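You operate a simulated robot arm through the tools that you are given. There is no shell and no other tool. Be economical: measure what you need, move in short steps, check, and stop when the job is done.

The job below is to be done with a simulated robot arm. You get a single attempt, and the scene is never put back.

## Task
Count the grey tokens on the top of the low grey cabinet, then put as many of the walnuts from the top of the low grey cabinet on the hold side of the end table. Take the blue card stand on the top of the packing bench and put it away on the top of the store bench. Take the green order card and put it on the shelf over the black bin. Press the lane one button two times. Take the blue wiping pad and leave it on the yellow mark under the spout. Take the teal block on the top of the low grey cabinet and put it away on the upper shelf of the label bench. Put two of the test blocks from the top of the stacked sacks on the top of the bag cupboard. Put the test weight that says "100 g" from the top of the bag cupboard on the top of the two-tier bench and the test weight labelled "500 g" on the yellow mark under the spout. Do these in any order. Set down upright: blue card stand, teal block, test block, test weight.

The check looks at the end state, three seconds after you hand in, the way a careful person would. Anything else that was tipped, shoved, dropped, spilled or broken makes it a failure.

## Robot
A 7-joint arm with a two-finger parallel gripper on a trunk, on a base that drives. Base frame: it is fixed to the floor where the robot stands at the start and does not move with it; the origin is under the middle of the robot, x ahead of it, y to its left, z up; the surface under the hand at the start is at about z = 900. Units: mm, degrees, N and s.
With the tool pointing down near the work surface it reaches from about 480 to 920 mm from the robot's upright axis, wherever it stands. Its first joint turns from -115.0 to 115.0 degrees. Places, roughly: blue card stand [1750, 2250, 1000]; blue wiping pad (6x9x6 cm) [1200, -7900, 700]; green order card [1500, 2000, 750]; grey token [750, -500, 1000]; hold side of the end table [3200, 600, 800]; lane one button [2900, -6500, 900]; shelf over the black bin (42x18 cm) [580, -720, 1120]; teal block (5x4x5 cm) [600, -200, 900]; test block [-1250, -8250, 500]; test weight [-1000, -7500, 750]; top of the bag cupboard [-1100, -7600, 800]; top of the store bench [5500, -4100, 900]; top of the two-tier bench [-1100, -6700, 700]; upper shelf of the label bench (176x22 cm) [5700, -20, 1260]; walnut (3x3x3 cm) [600, -400, 900]; walnut (4x3x3 cm) [700, 100, 900]; walnut (4x4x3 cm) [800, 0, 900]; yellow mark under the spout (32x20 cm) [1040, -7360, 620]. Payload 3.91 kg.
The TCP is the grasp point between the finger pads, 30 mm short of the fingertips. In the tool frame z runs along the fingers and y along their closing line. The gripper opens to 110 mm. The fingers are 20 mm wide and 10 mm thick; the gripper's body (48 by 112 mm) begins 55 mm behind the TCP.
Orientation is told as [roll, pitch, yaw] about the base's x, y, z axes, in that order, counted from this pose: with the fingers straight down and closing along the base's y, the tool's x points along the base's -x, its y along +y and its z along -z.

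## Interface
- The arm moves only by the tool step_arm. Its argument "commands" is one flat list of numbers, 7 for each row, row after row: the gripper command, from -1 (fully open) to 1 (shut), values between in proportion, then the shift along the tool's x, y, z in cm, then the turn, a rotation vector about the tool's x, y, z in degrees. In form: [claw, x, y, z, ax, ay, az, claw, x, y, z, ax, ay, az, ...]. A call has 1 to 20 rows; each row shifts and turns the commanded pose from where the row before left it, along the tool's axes as they then stand. Rows are played at 5 a second. More than 50 mm and 8.6 degrees between two rows, or a gripper value outside its range, and nothing of the call is played. Where a pose cannot be reached the arm comes as near as it can. A force on the tool above 40 N (or 10 N above the force at the start of the call, whichever is more), or a blocked arm, ends the call early, and 0.2 s more pass. Each finger travels about 153 mm/s and halts on what it meets, pressing with about 35 N; the grip force reading is that of the motor and also rises with nothing between the fingers. The clock runs only during rows and for 0.2 s after the last one: add rows that do not move to give the fingers time. The reply holds the time, the measured pose of the TCP, the force on the tool along the base axes, the opening and the grip force, in the units named above and with some noise, with the torque about the TCP (base axes, N m) and any sound that the robot's microphone picked up.
- Cameras (640 x 400 px; columns grow to the right, rows downward): "scene" is now at [211.1, 154.3, 1434.2]; the picture's right is [-0.54, -0.84, -0.00], its down [-0.17, 0.11, -0.98] and it looks along [0.82, -0.53, -0.20] (base axes); focal length 214 px, centre (320, 200). "wrist" rides on the gripper at [72, 17, -103] in the tool frame; the picture's right is [-0.23, 0.97, 0.00], its down [-0.76, -0.18, -0.62] and it looks along [-0.61, -0.14, 0.78] (tool axes); focal length 222 px, centre (320, 200).
- capture(camera): a new picture of that camera. No time passes.
- slide_trunk(by): slides the trunk up (or, below 0, down) by that many mm; the arm and the scene camera ride with it, the base frame stays. It gives what a move gives, with no picture.
- roll_base(legs): drives the robot by 1 to 6 legs, each [ahead, left, turn to the left] in mm, mm and degrees, along the robot's own axes; the way and the turn of a leg run together, so that a leg with both is an arc; at most 1500 mm and 180 degrees a leg. The arm and the cameras ride along, it lands a little off, and it stops where it bumps. It gives what a move gives.
- pan_tilt(pan, tilt): turns the head with the scene camera to pan (to the left, within 80 degrees either way) and tilt (down, from -29 to 69), counted from straight ahead of the robot. It gives what a move gives.
- pixel_to_xyz(camera, pixels): for up to 12 pixels [column, row] of the newest picture of that camera ("zoom" is the newest enlarged one), the place [x, y, z] in the base frame of the surface seen there, good to about 3 mm. No time passes.
- inspect(camera, box): a new picture of the part [left, top, right, bottom] of that camera's present view, enlarged. No time passes.
- close_job(): hands the job in; it is judged then, once.

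Keep the steps short. Do not move on a guess: measure, check each grasp and each placing, and mend mistakes. In all there are 371 turns and 324 pictures (those below and enlarged ones count). Leave the gripper open and the arm clear of the work at the hand-in unless told otherwise, and finish with a single line.

The tools are called after ">>>" by a JSON object that holds its "op" and its "data". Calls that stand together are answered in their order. step_arm: Moves the arm, as the interface text tells. Its arguments: {"type":"object","properties":{"commands":{"type":"array","items":{"type":"number"}}},"required":["commands"]} The other tools are called the same way: slide_trunk (by) slides the trunk up or down; roll_base (legs) drives the base; pan_tilt (pan, tilt) turns the head that bears the scene camera; capture (camera) takes a picture; pixel_to_xyz (camera, pixels) gives the place of the surface under pixels of a picture; inspect (camera, box) takes an enlarged picture of a part of a camera's view; close_job () hands the job in.

At the start:

```text
time: 0.0
eef_pos: [660.4, -183.5, 1522.7]
tcp_rot: [-3.3, -24.8, 0.0]
wrist_force: [1.0, 0.1, 0.3]
moment: [0.0, 0.02, -0.01]
grip_width: 109.8
grip_force: 0.0
trunk travel left (down, up): [-725.0, 265.0]
robot x, y, heading: [-1.8, -4.4, -0.3]
head pan, tilt: [-32.6, 12.1]
```

scene: 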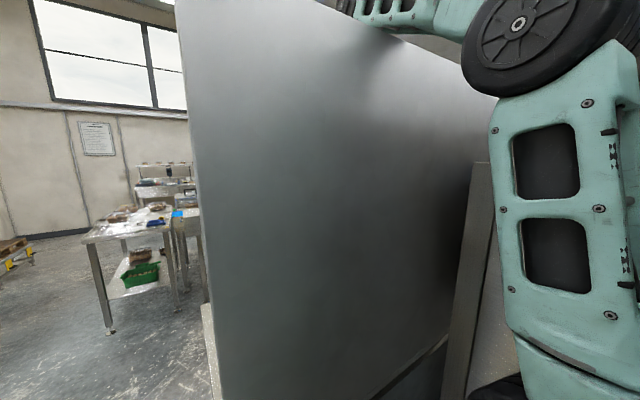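
wrist: 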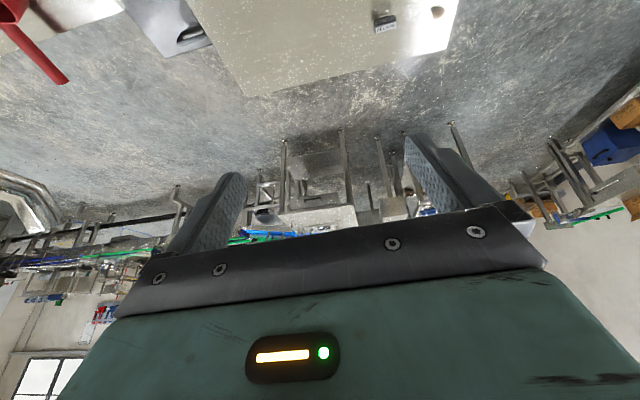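

The scene view is mostly blocked by a grey panel to the right. I'll look left and ahead first.

>>> {"op": "pan_tilt", "data": {"pan": 0, "tilt": 30}}

>>> {"op": "capture", "data": {"camera": "scene"}}

>>> {"op": "capture", "data": {"camera": "wrist"}}

```text
time: 1.0
eef_pos: [660.6, -184.8, 1528.0]
tcp_rot: [-3.5, -26.4, 0.0]
wrist_force: [0.1, -0.3, 0.7]
moment: [-0.01, 0.01, 0.0]
grip_width: 110.0
grip_force: 0.0
trunk travel left (down, up): [-725.0, 265.0]
robot x, y, heading: [1.8, 2.4, -0.2]
head pan, tilt: [0.0, 30.0]
```

```text
321 pictures are left
```

scene: 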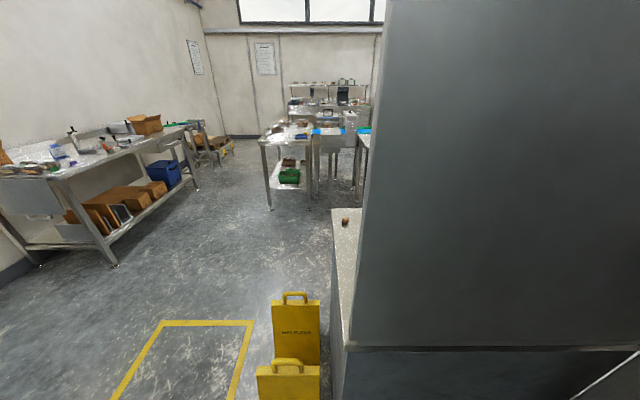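

```text
320 pictures are left
```

wrist: 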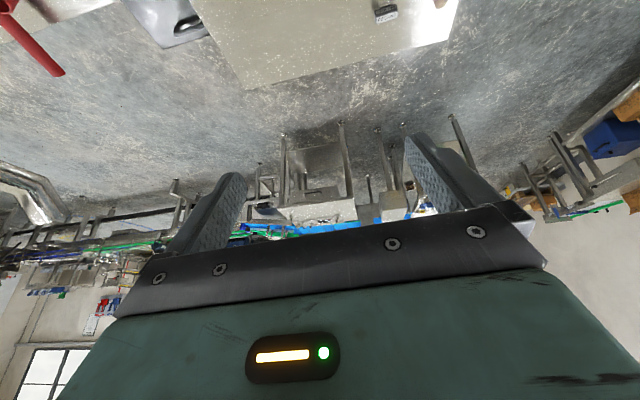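

A grey panel stands between the head and the cabinet top. I'll measure it and the cabinet corner.

>>> {"op": "pixel_to_xyz", "data": {"camera": "scene", "pixels": [[375, 100], [375, 300], [500, 100], [600, 100], [620, 330], [345, 222], [348, 270], [350, 335], [335, 340], [500, 343], [450, 380], [295, 300]]}}

>>> {"op": "pixel_to_xyz", "data": {"camera": "wrist", "pixels": [[245, 95], [300, 60], [385, 15], [439, 3], [440, 50], [460, 5], [200, 10], [40, 50], [180, 25]]}}

```text
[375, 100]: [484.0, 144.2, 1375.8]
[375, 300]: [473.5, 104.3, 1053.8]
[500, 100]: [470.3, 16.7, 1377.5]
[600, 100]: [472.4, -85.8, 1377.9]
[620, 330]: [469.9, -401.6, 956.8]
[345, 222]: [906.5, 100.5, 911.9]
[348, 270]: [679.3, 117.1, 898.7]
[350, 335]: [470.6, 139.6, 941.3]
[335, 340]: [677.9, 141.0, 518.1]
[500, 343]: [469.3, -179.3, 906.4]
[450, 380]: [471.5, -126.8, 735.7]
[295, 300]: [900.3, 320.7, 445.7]
```

```text
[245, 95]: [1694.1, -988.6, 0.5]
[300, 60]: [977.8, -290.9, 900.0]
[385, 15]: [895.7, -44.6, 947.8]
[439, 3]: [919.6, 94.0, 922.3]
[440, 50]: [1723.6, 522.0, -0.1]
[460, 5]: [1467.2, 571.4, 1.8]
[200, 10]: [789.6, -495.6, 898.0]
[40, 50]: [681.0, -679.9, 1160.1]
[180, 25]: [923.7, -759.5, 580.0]
```

The panel (x≈470, y 145 to about -560, top about z 1600) screens the cabinet, and the arm hangs over it. I'll raise the trunk fully for a view over and clearance.

>>> {"op": "slide_trunk", "data": {"by": 265}}

>>> {"op": "pan_tilt", "data": {"pan": -25, "tilt": 40}}

>>> {"op": "capture", "data": {"camera": "scene"}}

>>> {"op": "capture", "data": {"camera": "wrist"}}

```text
time: 3.7
eef_pos: [671.3, -185.7, 1775.0]
tcp_rot: [-3.1, -24.4, -0.1]
wrist_force: [-0.5, -0.1, -0.7]
moment: [-0.02, 0.01, -0.03]
grip_width: 110.1
grip_force: 0.1
trunk travel left (down, up): [-990.0, 0.0]
robot x, y, heading: [2.6, -0.4, -0.4]
head pan, tilt: [0.0, 30.0]
```

```text
time: 4.6
eef_pos: [672.3, -185.8, 1775.5]
tcp_rot: [-3.2, -24.5, -0.1]
wrist_force: [1.0, -0.6, -0.4]
moment: [0.03, 0.01, -0.01]
grip_width: 109.9
grip_force: 0.1
trunk travel left (down, up): [-990.0, 0.0]
robot x, y, heading: [0.5, -4.2, -0.3]
head pan, tilt: [-25.0, 40.0]
```

```text
319 pictures are left
```

scene: 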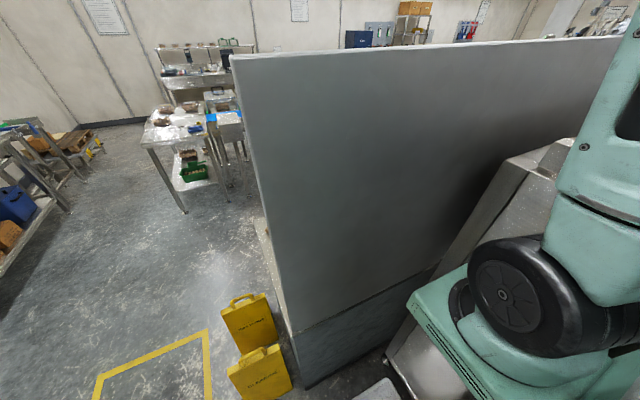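

```text
318 pictures are left
```

wrist: 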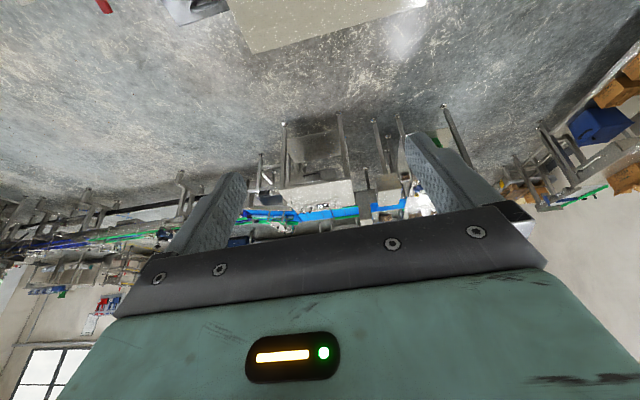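

Panel top is seen now. Before backing off I'll look to the left and right.

>>> {"op": "pan_tilt", "data": {"pan": 80, "tilt": 30}}

>>> {"op": "capture", "data": {"camera": "scene"}}

>>> {"op": "pan_tilt", "data": {"pan": -80, "tilt": 30}}

>>> {"op": "capture", "data": {"camera": "scene"}}

```text
time: 6.4
eef_pos: [671.3, -185.8, 1774.9]
tcp_rot: [-3.1, -24.3, -0.1]
wrist_force: [0.2, 0.0, 0.0]
moment: [-0.05, -0.03, -0.01]
grip_width: 110.0
grip_force: 0.0
trunk travel left (down, up): [-990.0, 0.0]
robot x, y, heading: [2.3, -2.9, -0.2]
head pan, tilt: [80.0, 30.0]
```

```text
317 pictures are left
```

scene: 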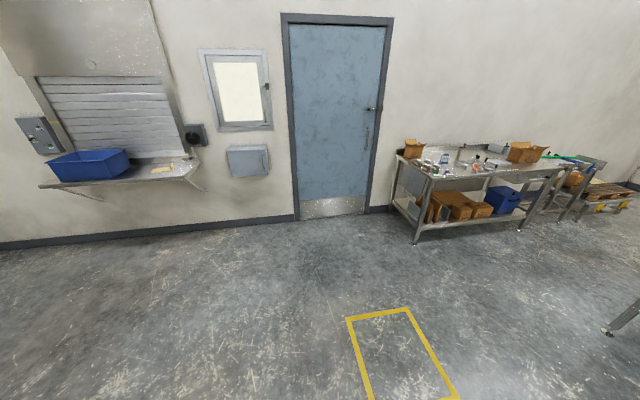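

```text
time: 8.9
eef_pos: [671.6, -184.2, 1775.2]
tcp_rot: [-3.1, -24.4, -0.1]
wrist_force: [-0.7, -0.4, -0.8]
moment: [-0.01, -0.02, -0.01]
grip_width: 110.1
grip_force: 0.0
trunk travel left (down, up): [-990.0, 0.0]
robot x, y, heading: [0.2, 0.2, -0.3]
head pan, tilt: [-80.0, 30.0]
```

```text
316 pictures are left
```

scene: 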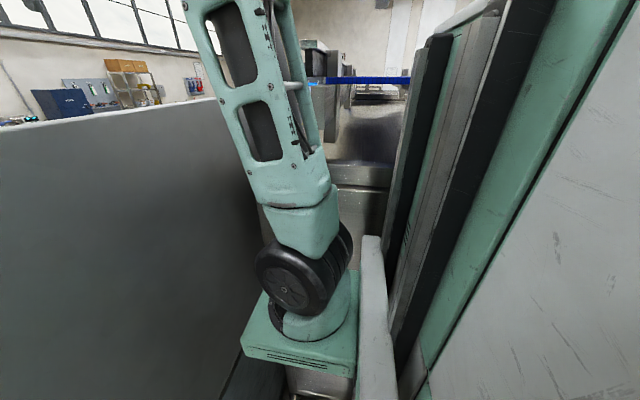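

Left side floor is clear. I'll drive left 900 mm (hand is above panel height), then look ahead and right.

>>> {"op": "roll_base", "data": {"legs": [[0, 900, 0]]}}

>>> {"op": "pan_tilt", "data": {"pan": 0, "tilt": 35}}

>>> {"op": "capture", "data": {"camera": "scene"}}

```text
time: 13.5
eef_pos: [672.8, 707.9, 1775.6]
tcp_rot: [-3.1, -24.4, 0.4]
wrist_force: [-0.1, -0.3, -0.1]
moment: [0.02, 0.01, -0.02]
grip_width: 109.8
grip_force: 0.0
trunk travel left (down, up): [-990.0, 0.0]
robot x, y, heading: [-2.2, 888.8, 0.0]
head pan, tilt: [-80.0, 30.0]
```

```text
time: 15.1
eef_pos: [672.7, 706.7, 1774.7]
tcp_rot: [-3.1, -24.5, 0.4]
wrist_force: [0.4, -0.3, 0.7]
moment: [0.0, 0.02, 0.02]
grip_width: 110.0
grip_force: 0.1
trunk travel left (down, up): [-990.0, 0.0]
robot x, y, heading: [-4.5, 886.3, -0.1]
head pan, tilt: [0.0, 35.0]
```

```text
315 pictures are left
```

scene: 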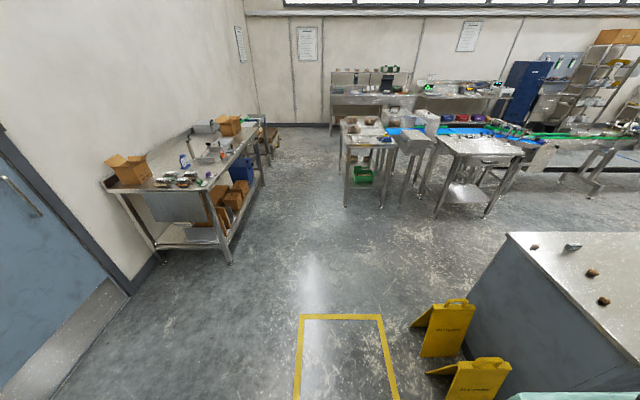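

A good overview. I'll measure the bench front, signs, and cabinet corner, and enlarge the bench and the tables.

>>> {"op": "pixel_to_xyz", "data": {"camera": "scene", "pixels": [[228, 260], [262, 182], [158, 258], [420, 350], [460, 395], [508, 233], [535, 248], [600, 300], [375, 205], [440, 208], [590, 190], [405, 350]]}}

>>> {"op": "inspect", "data": {"camera": "scene", "box": [90, 100, 290, 225]}}

>>> {"op": "inspect", "data": {"camera": "scene", "box": [320, 60, 540, 200]}}

```text
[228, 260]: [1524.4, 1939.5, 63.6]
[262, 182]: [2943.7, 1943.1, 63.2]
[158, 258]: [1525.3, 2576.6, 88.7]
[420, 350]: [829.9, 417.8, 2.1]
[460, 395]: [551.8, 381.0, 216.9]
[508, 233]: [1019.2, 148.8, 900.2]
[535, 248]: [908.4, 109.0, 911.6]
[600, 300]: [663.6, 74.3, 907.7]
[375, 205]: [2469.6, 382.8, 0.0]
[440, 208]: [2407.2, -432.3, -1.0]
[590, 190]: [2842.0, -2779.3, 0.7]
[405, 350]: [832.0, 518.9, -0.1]
```

```text
3.20 times, centred on (190, 162) of scene
```

zoom: 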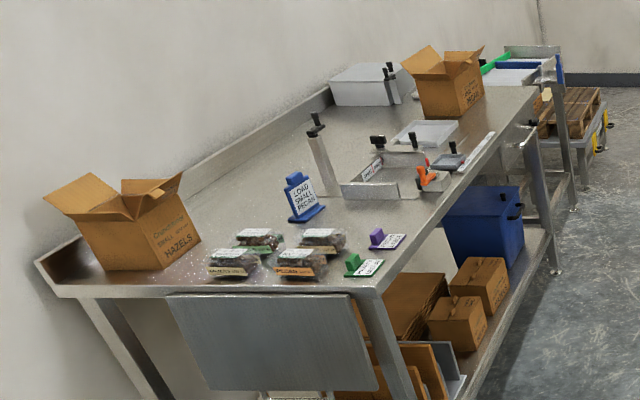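

```text
2.86 times, centred on (430, 130) of scene
```

zoom: 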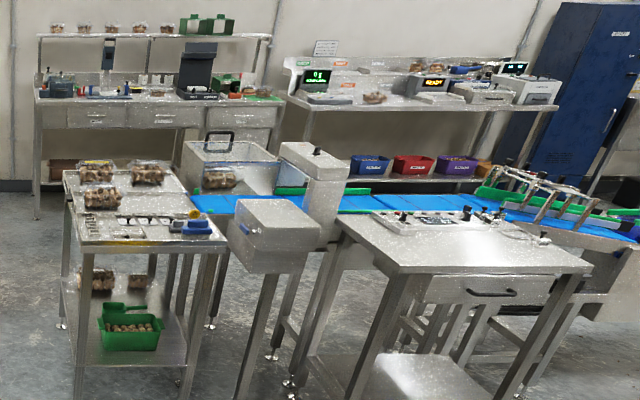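

I'll drive to in front of the packing bench, facing it (+y).

>>> {"op": "roll_base", "data": {"legs": [[1500, 0, 0], [0, 0, 90], [330, 0, 0]]}}

>>> {"op": "pan_tilt", "data": {"pan": 10, "tilt": 50}}

>>> {"op": "capture", "data": {"camera": "scene"}}

>>> {"op": "capture", "data": {"camera": "wrist"}}

```text
time: 28.1
eef_pos: [1703.6, 1852.4, 1776.7]
tcp_rot: [-3.1, -24.4, 88.1]
wrist_force: [-0.3, -0.5, 0.4]
moment: [0.02, -0.01, -0.04]
grip_width: 110.0
grip_force: 0.1
trunk travel left (down, up): [-990.0, 0.0]
robot x, y, heading: [1501.2, 1188.4, 87.8]
head pan, tilt: [0.0, 35.0]
```

```text
time: 28.9
eef_pos: [1704.3, 1853.9, 1775.6]
tcp_rot: [-3.1, -24.4, 88.1]
wrist_force: [-0.5, -0.1, -0.3]
moment: [-0.05, 0.02, 0.0]
grip_width: 110.2
grip_force: 0.0
trunk travel left (down, up): [-990.0, 0.0]
robot x, y, heading: [1500.2, 1184.8, 88.0]
head pan, tilt: [10.0, 50.0]
```

```text
312 pictures are left
```

scene: 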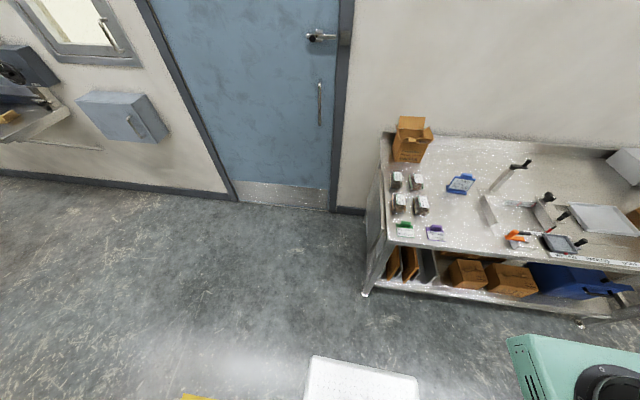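

```text
311 pictures are left
```

wrist: 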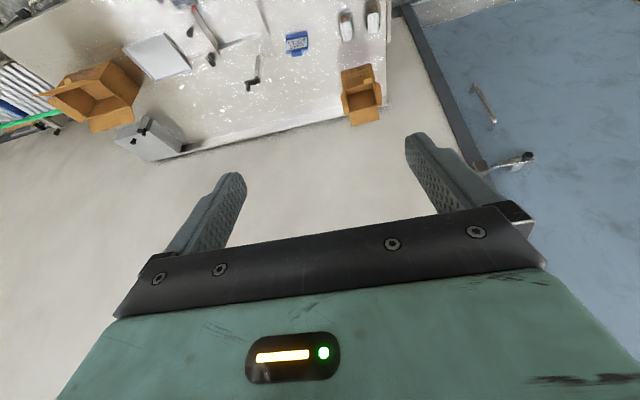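

>>> {"op": "pixel_to_xyz", "data": {"camera": "scene", "pixels": [[405, 226], [405, 232], [398, 232], [412, 232], [435, 230], [436, 237], [461, 185], [368, 250], [440, 250], [400, 208]]}}

>>> {"op": "inspect", "data": {"camera": "scene", "box": [370, 160, 490, 250]}}

```text
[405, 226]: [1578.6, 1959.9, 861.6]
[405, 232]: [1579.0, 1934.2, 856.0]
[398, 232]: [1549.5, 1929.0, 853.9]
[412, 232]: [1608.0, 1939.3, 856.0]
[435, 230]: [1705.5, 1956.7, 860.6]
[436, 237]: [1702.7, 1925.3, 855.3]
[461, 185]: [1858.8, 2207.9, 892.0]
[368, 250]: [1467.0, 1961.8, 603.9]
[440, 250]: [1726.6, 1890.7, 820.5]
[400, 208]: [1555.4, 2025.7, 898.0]
```

```text
4.44 times, centred on (430, 205) of scene
```

zoom: 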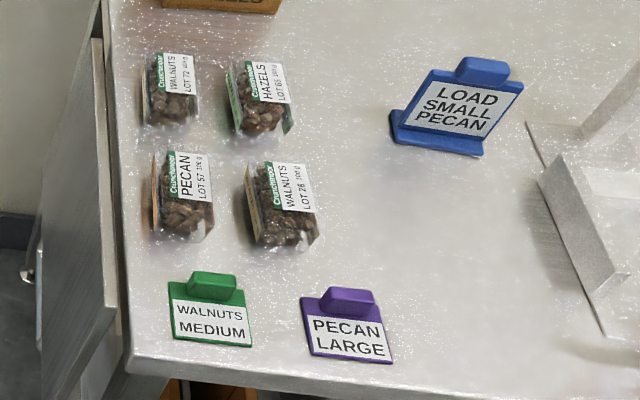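

>>> {"op": "pixel_to_xyz", "data": {"camera": "zoom", "pixels": [[215, 278], [215, 285], [214, 297], [192, 282], [240, 288], [172, 285], [172, 335], [250, 345], [247, 305], [150, 345], [270, 290], [100, 30]]}}

```text
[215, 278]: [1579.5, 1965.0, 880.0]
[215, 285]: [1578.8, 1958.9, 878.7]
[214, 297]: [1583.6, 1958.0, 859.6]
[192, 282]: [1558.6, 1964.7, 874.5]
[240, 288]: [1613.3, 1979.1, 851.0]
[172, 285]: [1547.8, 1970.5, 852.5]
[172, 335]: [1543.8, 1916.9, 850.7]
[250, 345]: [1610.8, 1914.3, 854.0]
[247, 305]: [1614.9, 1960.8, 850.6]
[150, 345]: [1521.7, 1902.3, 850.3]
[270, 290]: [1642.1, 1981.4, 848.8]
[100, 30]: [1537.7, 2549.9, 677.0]
```

Green order card lies flat at x 1544–1613, y 1916–1972 (bench z 850) with a tab at about (1581, 1962) reaching z 880. I'll lower the trunk 400, straighten the tool and move over the tab.

>>> {"op": "slide_trunk", "data": {"by": -400}}

>>> {"op": "step_arm", "data": {"commands": [-1, -2, 3, 0, -1, 8, 0, -1, -2, 3, 0, -1, 8, 0, -1, -2, 3, 0, -1, 8.4, 0, -1, -2, 3, 0, 0, 0, 0, -1, -2.3, 0.6, 0, 0, 0, 0]}}

```text
time: 32.7
eef_pos: [1704.6, 1852.3, 1375.3]
tcp_rot: [-3.0, -24.4, 88.1]
wrist_force: [0.1, -0.6, 1.0]
moment: [-0.01, -0.02, 0.04]
grip_width: 110.3
grip_force: 0.1
trunk travel left (down, up): [-590.0, 400.0]
robot x, y, heading: [1496.4, 1189.8, 87.9]
head pan, tilt: [10.0, 50.0]
```

```text
time: 33.9
eef_pos: [1614.5, 1869.2, 1344.9]
tcp_rot: [-0.1, -3.2, 87.4]
wrist_force: [-0.2, -0.5, 0.2]
moment: [0.0, 0.06, 0.0]
grip_width: 109.9
grip_force: 0.0
out of reach, approached as far as the arm can: row 2, 3, 4, 5
trunk travel left (down, up): [-590.0, 400.0]
robot x, y, heading: [1501.4, 1185.7, 87.9]
head pan, tilt: [10.0, 50.0]
```

At that height reach is limited. I'll go down 300 mm first.

>>> {"op": "step_arm", "data": {"commands": [-1, 0, 0, 5, 0, 0, 0, -1, 0, 0, 5, 0, 0, 0, -1, 0, 0, 5, 0, 0, 0, -1, 0, 0, 5, 0, 0, 0, -1, 0, 0, 5, 0, 0, 0, -1, 0, 0, 5, 0, 0, 0, -1, 0, 0, 0, 0, 0, 0]}}

>>> {"op": "capture", "data": {"camera": "wrist"}}

```text
time: 35.5
eef_pos: [1615.7, 1885.6, 1047.7]
tcp_rot: [-0.2, -3.1, 87.4]
wrist_force: [-0.7, -0.4, 0.2]
moment: [0.01, 0.01, -0.02]
grip_width: 110.3
grip_force: 0.1
trunk travel left (down, up): [-590.0, 400.0]
robot x, y, heading: [1500.7, 1186.2, 88.1]
head pan, tilt: [10.0, 50.0]
```

```text
309 pictures are left
```

wrist: 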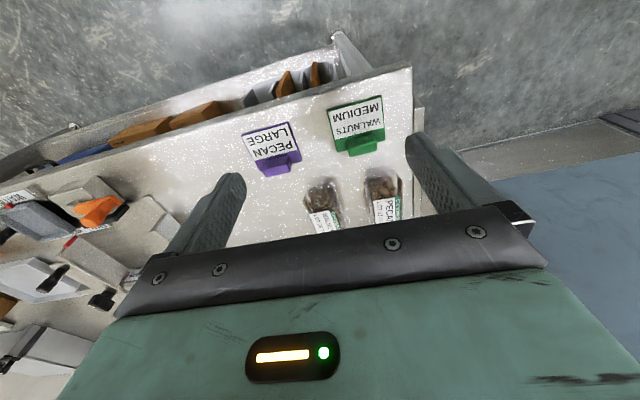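

>>> {"op": "pixel_to_xyz", "data": {"camera": "wrist", "pixels": [[362, 145], [346, 140], [378, 139], [346, 155], [380, 152], [362, 152], [330, 110], [383, 98], [336, 150], [386, 137], [362, 160]]}}

```text
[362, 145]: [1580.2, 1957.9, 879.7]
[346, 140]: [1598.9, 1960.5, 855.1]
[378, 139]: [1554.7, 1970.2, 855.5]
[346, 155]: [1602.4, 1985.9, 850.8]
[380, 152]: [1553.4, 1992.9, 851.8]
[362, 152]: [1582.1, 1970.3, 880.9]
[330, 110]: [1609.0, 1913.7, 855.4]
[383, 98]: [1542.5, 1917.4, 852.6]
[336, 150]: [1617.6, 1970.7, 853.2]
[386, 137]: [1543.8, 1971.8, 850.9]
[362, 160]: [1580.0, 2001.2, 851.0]
```

Tab centre measured (1580, 1964). I'll align over it and come down to z≈925.

>>> {"op": "step_arm", "data": {"commands": [-1, -4, 2, 0, 0, 3.1, 0, -1, -3.6, 2, 0, 0, 0, 0, -1, 0, 0, 4, 0, 0, 0, -1, 0, 0, 4, 0, 0, 0, -1, 0, 0, 4, 0, 0, 0, -1, 0, 0, 0, 0, 0, 0]}}

>>> {"op": "capture", "data": {"camera": "wrist"}}

```text
time: 36.9
eef_pos: [1581.9, 1964.6, 928.7]
tcp_rot: [-0.3, 0.0, 87.5]
wrist_force: [-1.4, -0.3, 0.2]
moment: [-0.02, 0.03, 0.02]
grip_width: 110.1
grip_force: 0.0
trunk travel left (down, up): [-590.0, 400.0]
robot x, y, heading: [1496.9, 1188.7, 88.4]
head pan, tilt: [10.0, 50.0]
```

```text
308 pictures are left
```

wrist: 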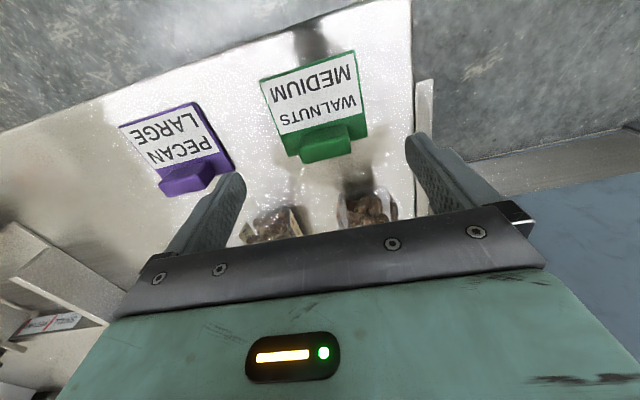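

Aligned. Down 40 mm and close on the tab.

>>> {"op": "step_arm", "data": {"commands": [-1, 0, 0, 3, 0, 0, 0, -1, 0, 0, 1, 0, 0, 0, -1, 0, 0, 0, 0, 0, 0, 0.3, 0, 0, 0, 0, 0, 0, 1, 0, 0, 0, 0, 0, 0, 1, 0, 0, 0, 0, 0, 0, 1, 0, 0, 0, 0, 0, 0]}}

>>> {"op": "capture", "data": {"camera": "wrist"}}

```text
time: 38.5
eef_pos: [1581.9, 1966.0, 889.3]
tcp_rot: [-0.4, 0.1, 87.5]
wrist_force: [-0.1, -0.1, 0.5]
moment: [-0.02, 0.01, 0.0]
grip_width: 38.6
grip_force: 35.2
trunk travel left (down, up): [-590.0, 400.0]
robot x, y, heading: [1500.0, 1187.2, 87.9]
head pan, tilt: [10.0, 50.0]
```

```text
307 pictures are left
```

wrist: 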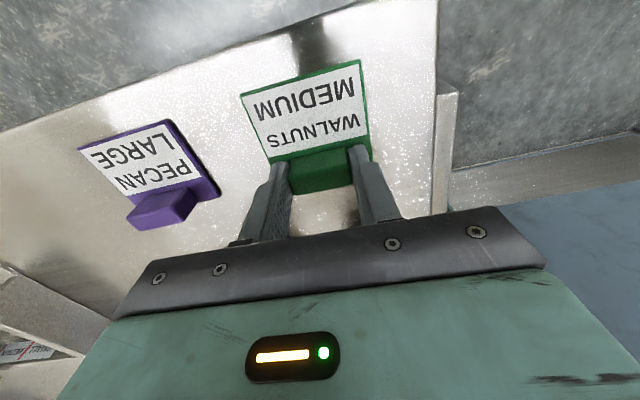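

Held (38.6 mm). Lift 300 mm, retract, and drive to the far side of the cabinet, facing -x.

>>> {"op": "step_arm", "data": {"commands": [1, 0, 0, -5, 0, 0, 0, 1, 0, 0, -5, 0, 0, 0, 1, 0, 0, -5, 0, 0, 0, 1, 0, 0, -5, 0, 0, 0, 1, 5, 0, -5, 0, 0, 0, 1, 5, 0, -5, 0, 0, 0, 1, 5, 0, 0, 0, 0, 0, 1, 5, 0, 0, 0, 0, 0, 1, 0, 0, 0, 0, 0, 0]}}

>>> {"op": "roll_base", "data": {"legs": [[-250, 0, 0], [0, 0, 92], [0, 900, 0]]}}

>>> {"op": "slide_trunk", "data": {"by": 250}}

>>> {"op": "pan_tilt", "data": {"pan": 20, "tilt": 35}}

>>> {"op": "capture", "data": {"camera": "scene"}}

>>> {"op": "capture", "data": {"camera": "wrist"}}

```text
refused: row 5 steps farther than a row can; nothing moved
```

```text
time: 47.9
eef_pos: [735.5, 185.1, 889.4]
tcp_rot: [-1.3, 0.2, 179.8]
wrist_force: [0.6, 1.3, -0.1]
moment: [-0.02, 0.02, 0.08]
grip_width: 38.2
grip_force: 35.6
trunk travel left (down, up): [-590.0, 400.0]
robot x, y, heading: [1515.6, 133.3, -178.9]
head pan, tilt: [10.0, 50.0]
stopped in leg 3: the force on the tool passed its limit at 58 N (the readings are from after the stop); the commanded pose is now the measured one
```

```text
time: 50.5
eef_pos: [734.8, 185.3, 1138.9]
tcp_rot: [-1.3, 0.3, 179.8]
wrist_force: [-0.7, 0.0, 0.1]
moment: [0.01, -0.02, 0.0]
grip_width: 0.0
grip_force: 35.1
trunk travel left (down, up): [-840.0, 150.0]
robot x, y, heading: [1515.6, 132.1, -178.6]
head pan, tilt: [10.0, 50.0]
```

```text
time: 51.3
eef_pos: [736.0, 185.8, 1138.4]
tcp_rot: [-1.3, 0.3, 179.8]
wrist_force: [0.5, 0.0, 0.0]
moment: [0.0, 0.01, -0.01]
grip_width: 0.0
grip_force: 34.7
trunk travel left (down, up): [-840.0, 150.0]
robot x, y, heading: [1516.3, 130.7, -179.0]
head pan, tilt: [20.0, 35.0]
```

```text
306 pictures are left
```

scene: 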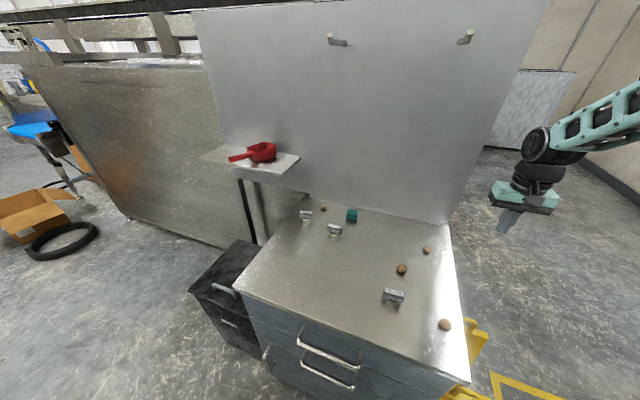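

```text
305 pictures are left
```

wrist: 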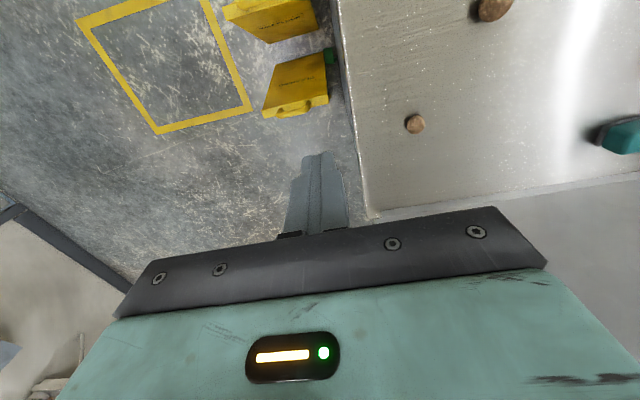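

My mistake: the lift was refused (row too long) and the drive went ahead, so the card hit the cabinet side and fell. I see green at wrist (330,55) beside the yellow sign. I'll no longer batch dependent moves. Locating the card.

>>> {"op": "inspect", "data": {"camera": "wrist", "box": [220, 0, 380, 130]}}

>>> {"op": "pixel_to_xyz", "data": {"camera": "wrist", "pixels": [[330, 55], [329, 62], [300, 80], [295, 105], [350, 130], [342, 75], [327, 50]]}}

```text
3.08 times, centred on (300, 65) of wrist
```

zoom: 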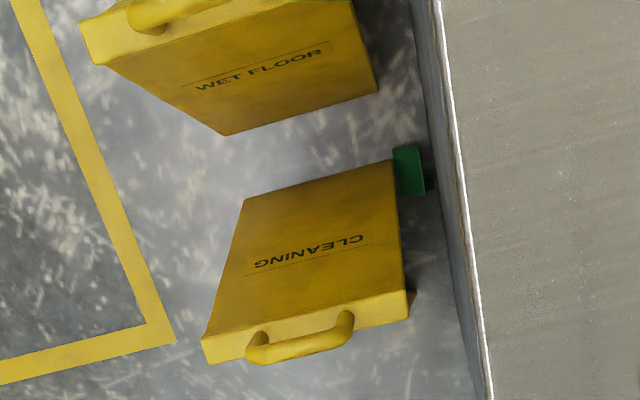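

```text
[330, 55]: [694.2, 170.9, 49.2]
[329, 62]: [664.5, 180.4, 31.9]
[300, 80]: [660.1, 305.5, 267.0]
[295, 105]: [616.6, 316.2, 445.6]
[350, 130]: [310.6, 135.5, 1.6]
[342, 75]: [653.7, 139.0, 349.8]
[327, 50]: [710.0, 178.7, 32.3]
```

The card is on the floor at about (690,175), between the sign and the cabinet side. I'll move the robot 400 mm to +y to look into the gap.

>>> {"op": "roll_base", "data": {"legs": [[0, -400, 0]]}}

>>> {"op": "pan_tilt", "data": {"pan": 0, "tilt": 55}}

>>> {"op": "capture", "data": {"camera": "scene"}}

>>> {"op": "capture", "data": {"camera": "wrist"}}

```text
time: 53.8
eef_pos: [727.9, 580.9, 1139.1]
tcp_rot: [-1.3, 0.3, 179.7]
wrist_force: [-0.7, -0.6, -0.6]
moment: [-0.04, -0.03, 0.02]
grip_width: 0.0
grip_force: 34.6
trunk travel left (down, up): [-840.0, 150.0]
robot x, y, heading: [1507.5, 523.4, -179.0]
head pan, tilt: [20.0, 35.0]
```

```text
time: 54.6
eef_pos: [727.4, 582.2, 1138.5]
tcp_rot: [-1.3, 0.2, 179.5]
wrist_force: [-0.8, -0.3, 0.2]
moment: [-0.03, 0.01, 0.02]
grip_width: 0.1
grip_force: 35.1
trunk travel left (down, up): [-840.0, 150.0]
robot x, y, heading: [1506.4, 522.0, -179.2]
head pan, tilt: [0.0, 55.0]
```

```text
303 pictures are left
```

scene: 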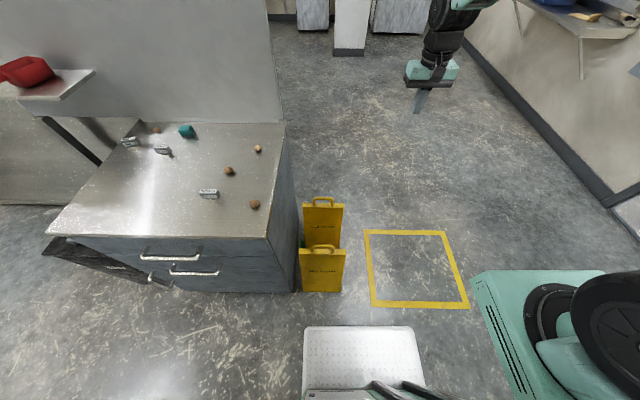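

```text
302 pictures are left
```

wrist: 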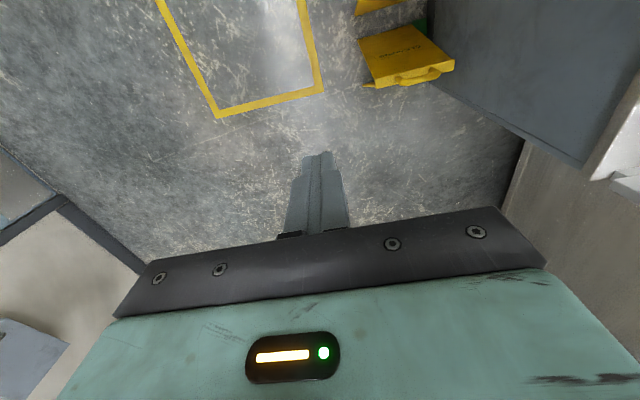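

>>> {"op": "inspect", "data": {"camera": "wrist", "box": [340, 0, 470, 100]}}

>>> {"op": "inspect", "data": {"camera": "scene", "box": [260, 180, 380, 300]}}

>>> {"op": "pixel_to_xyz", "data": {"camera": "wrist", "pixels": [[424, 25], [420, 12], [430, 35], [360, 40], [410, 28], [370, 80], [440, 60], [362, 5], [400, 5], [385, 82], [372, 14]]}}

```text
4.00 times, centred on (405, 50) of wrist
```

zoom: 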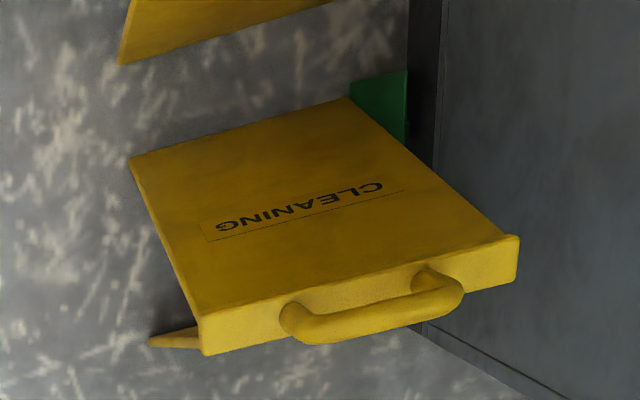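

```text
3.33 times, centred on (320, 240) of scene
```

zoom: 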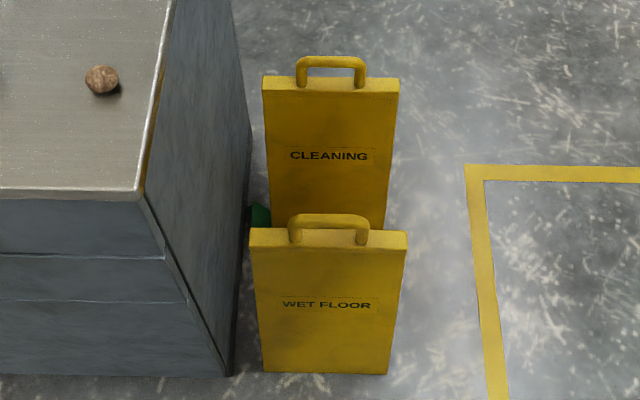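

```text
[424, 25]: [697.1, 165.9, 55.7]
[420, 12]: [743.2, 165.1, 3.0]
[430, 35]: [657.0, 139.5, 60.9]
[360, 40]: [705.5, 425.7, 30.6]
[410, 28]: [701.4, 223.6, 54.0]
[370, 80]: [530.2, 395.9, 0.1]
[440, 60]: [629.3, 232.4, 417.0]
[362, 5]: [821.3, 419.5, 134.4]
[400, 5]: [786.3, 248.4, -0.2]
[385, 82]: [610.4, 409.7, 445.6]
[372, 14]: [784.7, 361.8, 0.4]
```

The card stands between the two signs' side edge and the cabinet at about x 697, y 145–200, top z≈55. I'll reposition facing -y with the robot at about (700, 1140) so the wrist camera looks at it over the signs.

>>> {"op": "roll_base", "data": {"legs": [[0, -620, 0], [807, 0, 0], [0, 0, 89]]}}

>>> {"op": "capture", "data": {"camera": "wrist"}}

>>> {"op": "capture", "data": {"camera": "scene"}}

```text
time: 65.7
eef_pos: [640.3, 353.8, 1137.6]
tcp_rot: [-1.2, 0.3, -91.0]
wrist_force: [0.1, 0.0, -0.1]
moment: [0.02, 0.05, -0.02]
grip_width: 0.1
grip_force: 34.7
trunk travel left (down, up): [-840.0, 150.0]
robot x, y, heading: [704.2, 1131.7, -89.9]
head pan, tilt: [0.0, 55.0]
```

```text
299 pictures are left
```

wrist: 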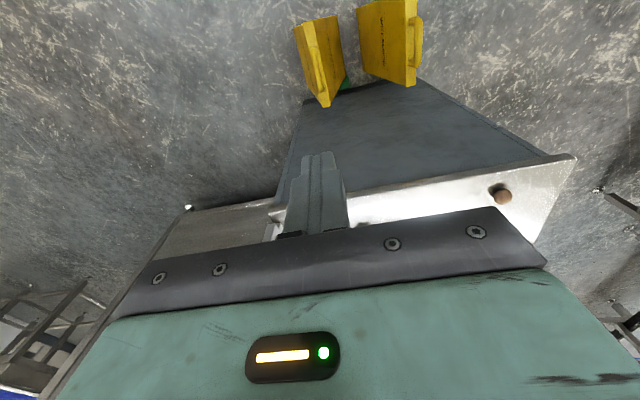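

```text
298 pictures are left
```

scene: 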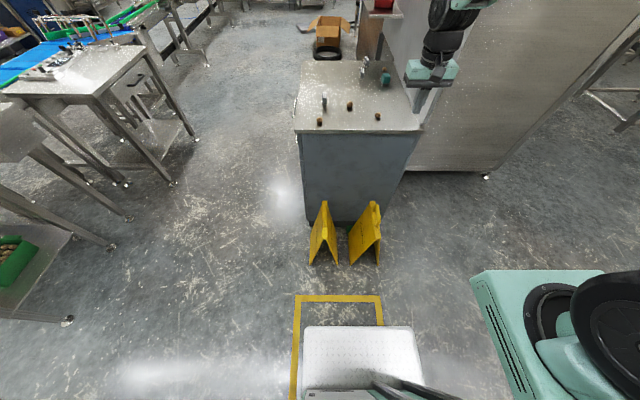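

>>> {"op": "inspect", "data": {"camera": "scene", "box": [290, 180, 400, 270]}}

>>> {"op": "pixel_to_xyz", "data": {"camera": "scene", "pixels": [[308, 328], [360, 328], [410, 328], [339, 266], [378, 264], [350, 255], [312, 262]]}}

>>> {"op": "inspect", "data": {"camera": "wrist", "box": [290, 0, 430, 110]}}

```text
4.44 times, centred on (345, 225) of scene
```

zoom: 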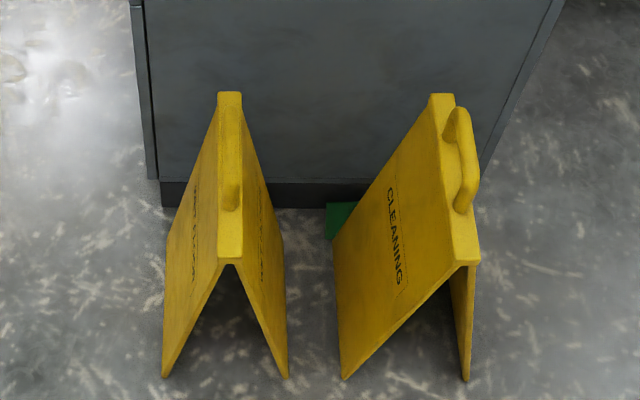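

```text
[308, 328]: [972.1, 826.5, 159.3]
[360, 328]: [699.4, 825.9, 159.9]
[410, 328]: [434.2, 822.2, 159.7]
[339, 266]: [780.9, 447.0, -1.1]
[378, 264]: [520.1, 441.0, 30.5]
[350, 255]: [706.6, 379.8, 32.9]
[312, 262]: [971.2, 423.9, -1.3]
```

```text
3.64 times, centred on (360, 55) of wrist
```

zoom: 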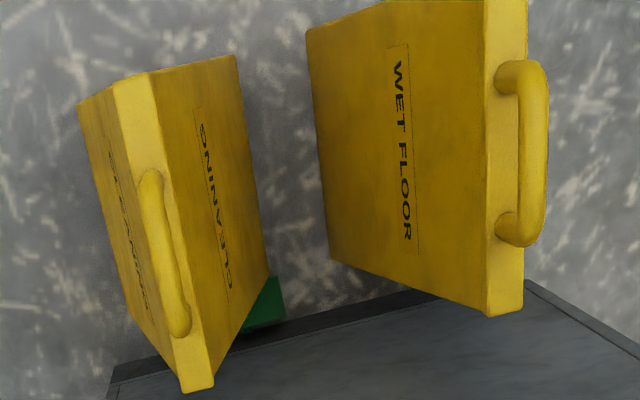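

Base front is 310 mm ahead of the axis. I'll open the gripper, shift 100 mm in +x and lower the trunk 480 for a close wrist view above the gap.

>>> {"op": "step_arm", "data": {"commands": [0, 0, 4.5, 0, 0, 0, 0, -1, 0, 4.5, 0, 0, 0, 0, -1, 0, 1, 0, 0, 0, 0, -1, 0, 0, 0, 0, 0, 0]}}

>>> {"op": "slide_trunk", "data": {"by": -480}}

>>> {"op": "capture", "data": {"camera": "wrist"}}

```text
time: 66.7
eef_pos: [738.5, 352.2, 1134.8]
tcp_rot: [-1.3, 0.3, -90.9]
wrist_force: [0.1, -0.6, 0.1]
moment: [0.01, 0.03, -0.02]
grip_width: 110.1
grip_force: 0.1
trunk travel left (down, up): [-840.0, 150.0]
robot x, y, heading: [706.0, 1134.9, -89.6]
head pan, tilt: [0.0, 55.0]
```

```text
refused: -480 is not a number from -400 to 400
```

```text
295 pictures are left
```

wrist: 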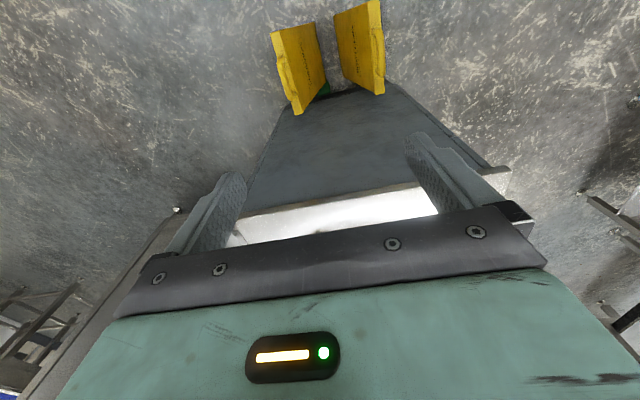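

>>> {"op": "slide_trunk", "data": {"by": -400}}

>>> {"op": "capture", "data": {"camera": "wrist"}}

```text
time: 70.6
eef_pos: [738.7, 352.4, 735.6]
tcp_rot: [-1.4, 0.3, -90.9]
wrist_force: [-0.7, -0.4, 0.1]
moment: [0.0, 0.0, -0.01]
grip_width: 110.0
grip_force: 0.1
trunk travel left (down, up): [-440.0, 550.0]
robot x, y, heading: [703.4, 1130.2, -89.6]
head pan, tilt: [0.0, 55.0]
```

```text
294 pictures are left
```

wrist: 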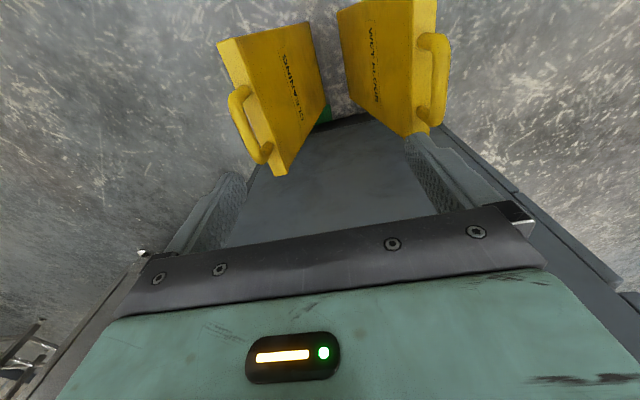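

>>> {"op": "inspect", "data": {"camera": "wrist", "box": [290, 80, 380, 140]}}

>>> {"op": "pixel_to_xyz", "data": {"camera": "wrist", "pixels": [[325, 115], [328, 108], [330, 118], [318, 122], [345, 110], [345, 117], [282, 170], [324, 98]]}}

```text
6.67 times, centred on (335, 110) of wrist
```

zoom: 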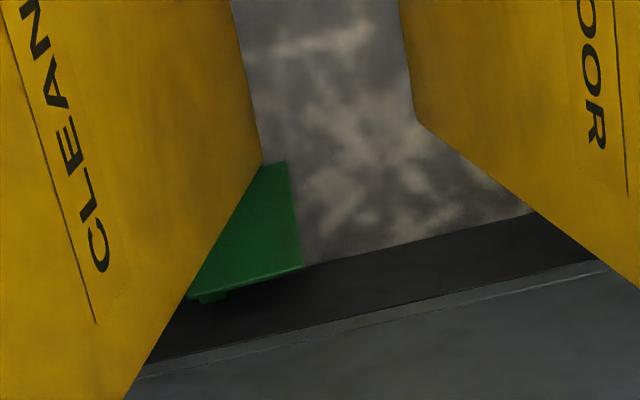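

```text
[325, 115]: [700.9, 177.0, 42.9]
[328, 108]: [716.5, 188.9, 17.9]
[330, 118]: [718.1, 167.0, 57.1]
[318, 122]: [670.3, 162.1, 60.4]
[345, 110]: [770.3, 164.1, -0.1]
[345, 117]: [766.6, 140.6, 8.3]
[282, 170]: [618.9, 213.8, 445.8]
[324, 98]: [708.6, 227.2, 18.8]
```

The card leans against the plinth with its back outward. I'll measure its visible edges precisely on a fresh enlarged view.

>>> {"op": "inspect", "data": {"camera": "wrist", "box": [305, 95, 350, 135]}}

>>> {"op": "pixel_to_xyz", "data": {"camera": "wrist", "pixels": [[333, 104], [334, 112], [335, 118], [326, 121], [320, 123], [320, 125], [323, 124], [330, 122], [330, 110], [340, 122], [340, 128], [340, 134]]}}

```text
10.00 times, centred on (328, 115) of wrist
```

zoom: 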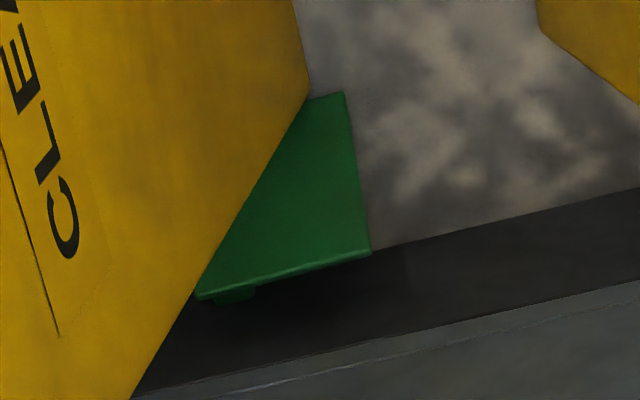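

```text
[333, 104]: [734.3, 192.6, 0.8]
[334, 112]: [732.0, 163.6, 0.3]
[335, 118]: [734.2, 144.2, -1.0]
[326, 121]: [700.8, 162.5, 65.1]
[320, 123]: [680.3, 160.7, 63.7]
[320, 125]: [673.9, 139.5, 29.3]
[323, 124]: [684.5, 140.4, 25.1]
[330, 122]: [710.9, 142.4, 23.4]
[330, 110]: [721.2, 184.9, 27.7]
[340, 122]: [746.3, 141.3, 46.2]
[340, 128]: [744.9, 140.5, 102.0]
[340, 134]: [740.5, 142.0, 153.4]
```

The card stands on a short side (x≈667–723), leaning from (y195,z0) to (y161,z65); its tab is on the hidden side. I'll tilt the tool 15° (tips toward cabinet) and lean it 8° (tips toward -x), to grip the card's x-edges.

>>> {"op": "step_arm", "data": {"commands": [-1, 0, 0, 0, 0, -7.5, 0, -1, 0, 0, 0, 0, -7.5, 0, -1, 0, 0, 0, 8, 0, 0, -1, 0, 0, 0, 0, 0, 0]}}

>>> {"op": "roll_base", "data": {"legs": [[120, 0, 0]]}}

```text
time: 71.6
eef_pos: [738.4, 351.3, 735.3]
tcp_rot: [-9.4, -14.7, -90.7]
wrist_force: [0.1, -0.1, -0.7]
moment: [-0.01, -0.01, 0.01]
grip_width: 110.1
grip_force: 0.0
trunk travel left (down, up): [-440.0, 550.0]
robot x, y, heading: [705.5, 1134.6, -89.6]
head pan, tilt: [0.0, 55.0]
```

```text
time: 72.8
eef_pos: [738.1, 231.3, 735.8]
tcp_rot: [-9.3, -14.6, -90.9]
wrist_force: [-0.4, 0.0, 0.0]
moment: [-0.03, -0.04, 0.03]
grip_width: 110.3
grip_force: 0.2
trunk travel left (down, up): [-440.0, 550.0]
robot x, y, heading: [704.0, 1011.1, -89.5]
head pan, tilt: [0.0, 55.0]
```

Orientation correct. Lower the trunk 400 to z≈335 between the signs (clear at that height).

>>> {"op": "slide_trunk", "data": {"by": -350}}

>>> {"op": "capture", "data": {"camera": "wrist"}}

>>> {"op": "capture", "data": {"camera": "scene"}}

```text
time: 76.2
eef_pos: [738.1, 230.9, 386.0]
tcp_rot: [-9.3, -14.6, -90.8]
wrist_force: [0.2, 0.0, -0.3]
moment: [-0.02, -0.03, 0.01]
grip_width: 109.7
grip_force: 0.1
trunk travel left (down, up): [-90.0, 900.0]
robot x, y, heading: [708.1, 1014.0, -89.6]
head pan, tilt: [0.0, 55.0]
```

```text
291 pictures are left
```

wrist: 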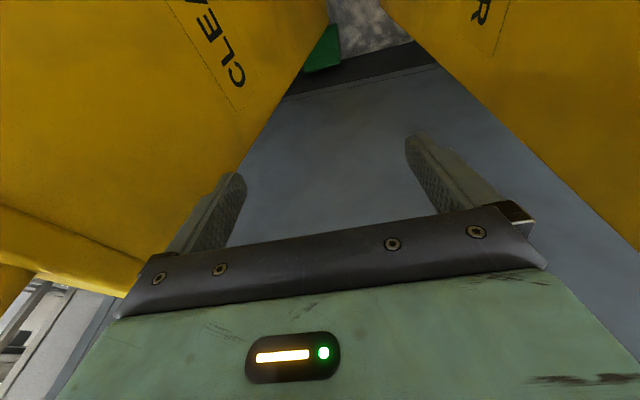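

```text
290 pictures are left
```

scene: 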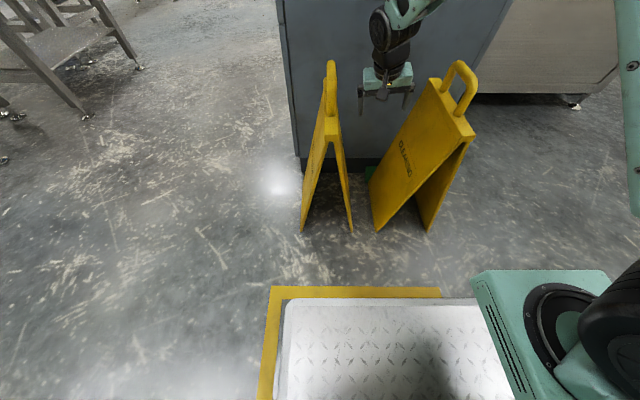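

Clear. Moving along toward the card in four rows to z≈200.

>>> {"op": "step_arm", "data": {"commands": [-1, 0.18, 0.42, 4.75, 0, 0, 0, -1, 0.18, 0.42, 4.75, 0, 0, 0, -1, 0.18, 0.42, 4.75, 0, 0, 0, -1, 0.18, 0.42, 4.75, 0, 0, 0, -1, 0, 0, 0, 0, 0, 0]}}

>>> {"op": "capture", "data": {"camera": "wrist"}}

>>> {"op": "inspect", "data": {"camera": "scene", "box": [280, 60, 480, 240]}}

```text
time: 77.4
eef_pos: [723.6, 193.0, 199.4]
tcp_rot: [-9.3, -14.7, -90.8]
wrist_force: [2.0, -0.1, 1.3]
moment: [-0.04, 0.13, -0.01]
grip_width: 109.3
grip_force: 0.0
trunk travel left (down, up): [-90.0, 900.0]
robot x, y, heading: [706.2, 1013.3, -89.8]
head pan, tilt: [0.0, 55.0]
```

```text
289 pictures are left
```

wrist: 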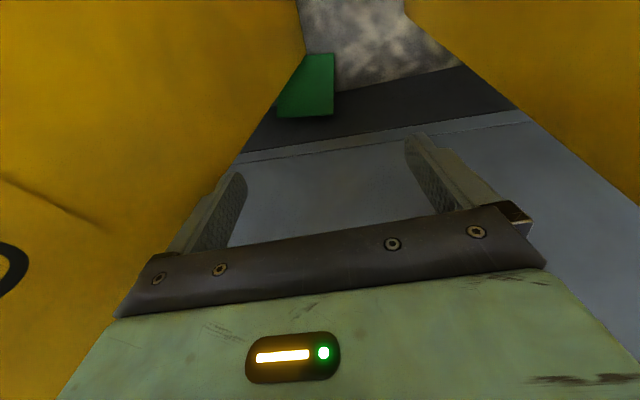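

```text
2.22 times, centred on (380, 150) of scene
```

zoom: 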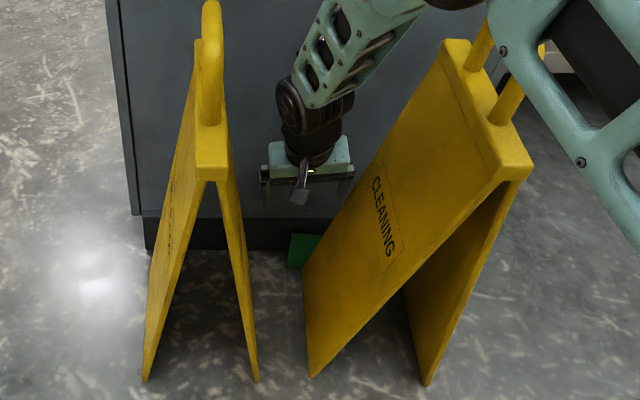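

>>> {"op": "pixel_to_xyz", "data": {"camera": "wrist", "pixels": [[305, 50], [270, 110], [240, 155], [332, 58], [332, 112], [282, 114], [310, 115], [405, 10], [515, 108], [320, 122], [295, 122], [270, 122]]}}

```text
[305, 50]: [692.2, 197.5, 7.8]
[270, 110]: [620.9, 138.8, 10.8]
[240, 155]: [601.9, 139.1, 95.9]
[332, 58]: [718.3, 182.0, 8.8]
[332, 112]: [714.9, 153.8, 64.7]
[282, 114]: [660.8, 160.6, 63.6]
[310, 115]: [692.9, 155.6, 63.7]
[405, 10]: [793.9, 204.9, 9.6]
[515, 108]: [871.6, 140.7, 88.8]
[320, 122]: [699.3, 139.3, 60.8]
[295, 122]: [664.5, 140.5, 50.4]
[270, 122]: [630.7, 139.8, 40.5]
```

>>> {"op": "inspect", "data": {"camera": "wrist", "box": [240, 30, 370, 150]}}

>>> {"op": "pixel_to_xyz", "data": {"camera": "zoom", "pixels": [[180, 400], [190, 375], [200, 390], [455, 385], [300, 390], [460, 140], [330, 120], [300, 200]]}}

```text
3.33 times, centred on (305, 90) of wrist
```

zoom: 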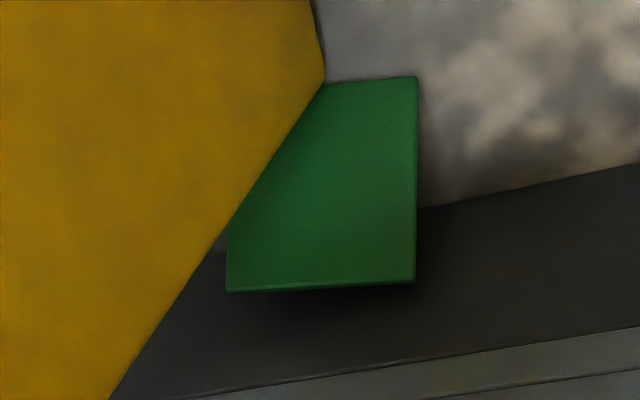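

```text
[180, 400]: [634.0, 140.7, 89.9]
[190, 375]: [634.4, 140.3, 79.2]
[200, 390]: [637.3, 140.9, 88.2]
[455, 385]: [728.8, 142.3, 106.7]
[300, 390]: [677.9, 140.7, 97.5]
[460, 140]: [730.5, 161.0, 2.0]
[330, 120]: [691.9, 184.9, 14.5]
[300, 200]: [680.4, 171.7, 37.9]
```

Card top edge spans x 656–717, y 154–160, z 64. I'll lean 5° more and descend to z≈110 above it.

>>> {"op": "step_arm", "data": {"commands": [-1, 0, 0, 0, 5, 0, 0, -1, 0.12, 0.67, 4.57, 0, 0, 0, -1, 0.12, 0.67, 4.57, 0, 0, 0, -1, 0, 0, 0, 0, 0, 0]}}

>>> {"op": "capture", "data": {"camera": "wrist"}}

```text
time: 78.4
eef_pos: [712.3, 172.6, 106.7]
tcp_rot: [-14.4, -14.6, -90.8]
wrist_force: [-2.0, 11.6, 3.3]
moment: [-0.77, -0.05, 0.42]
grip_width: 109.8
grip_force: 0.0
trunk travel left (down, up): [-90.0, 900.0]
robot x, y, heading: [704.8, 1011.8, -89.8]
head pan, tilt: [0.0, 55.0]
```

```text
286 pictures are left
```

wrist: 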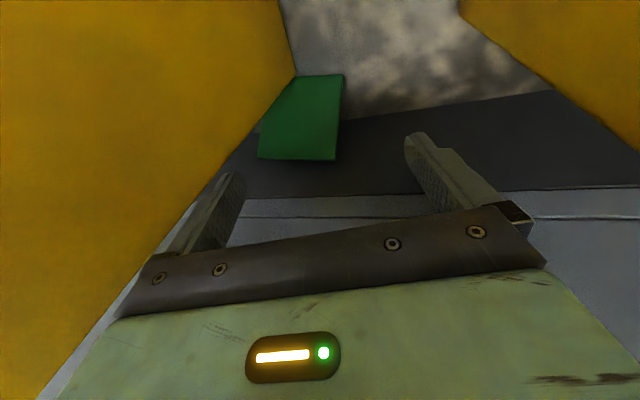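

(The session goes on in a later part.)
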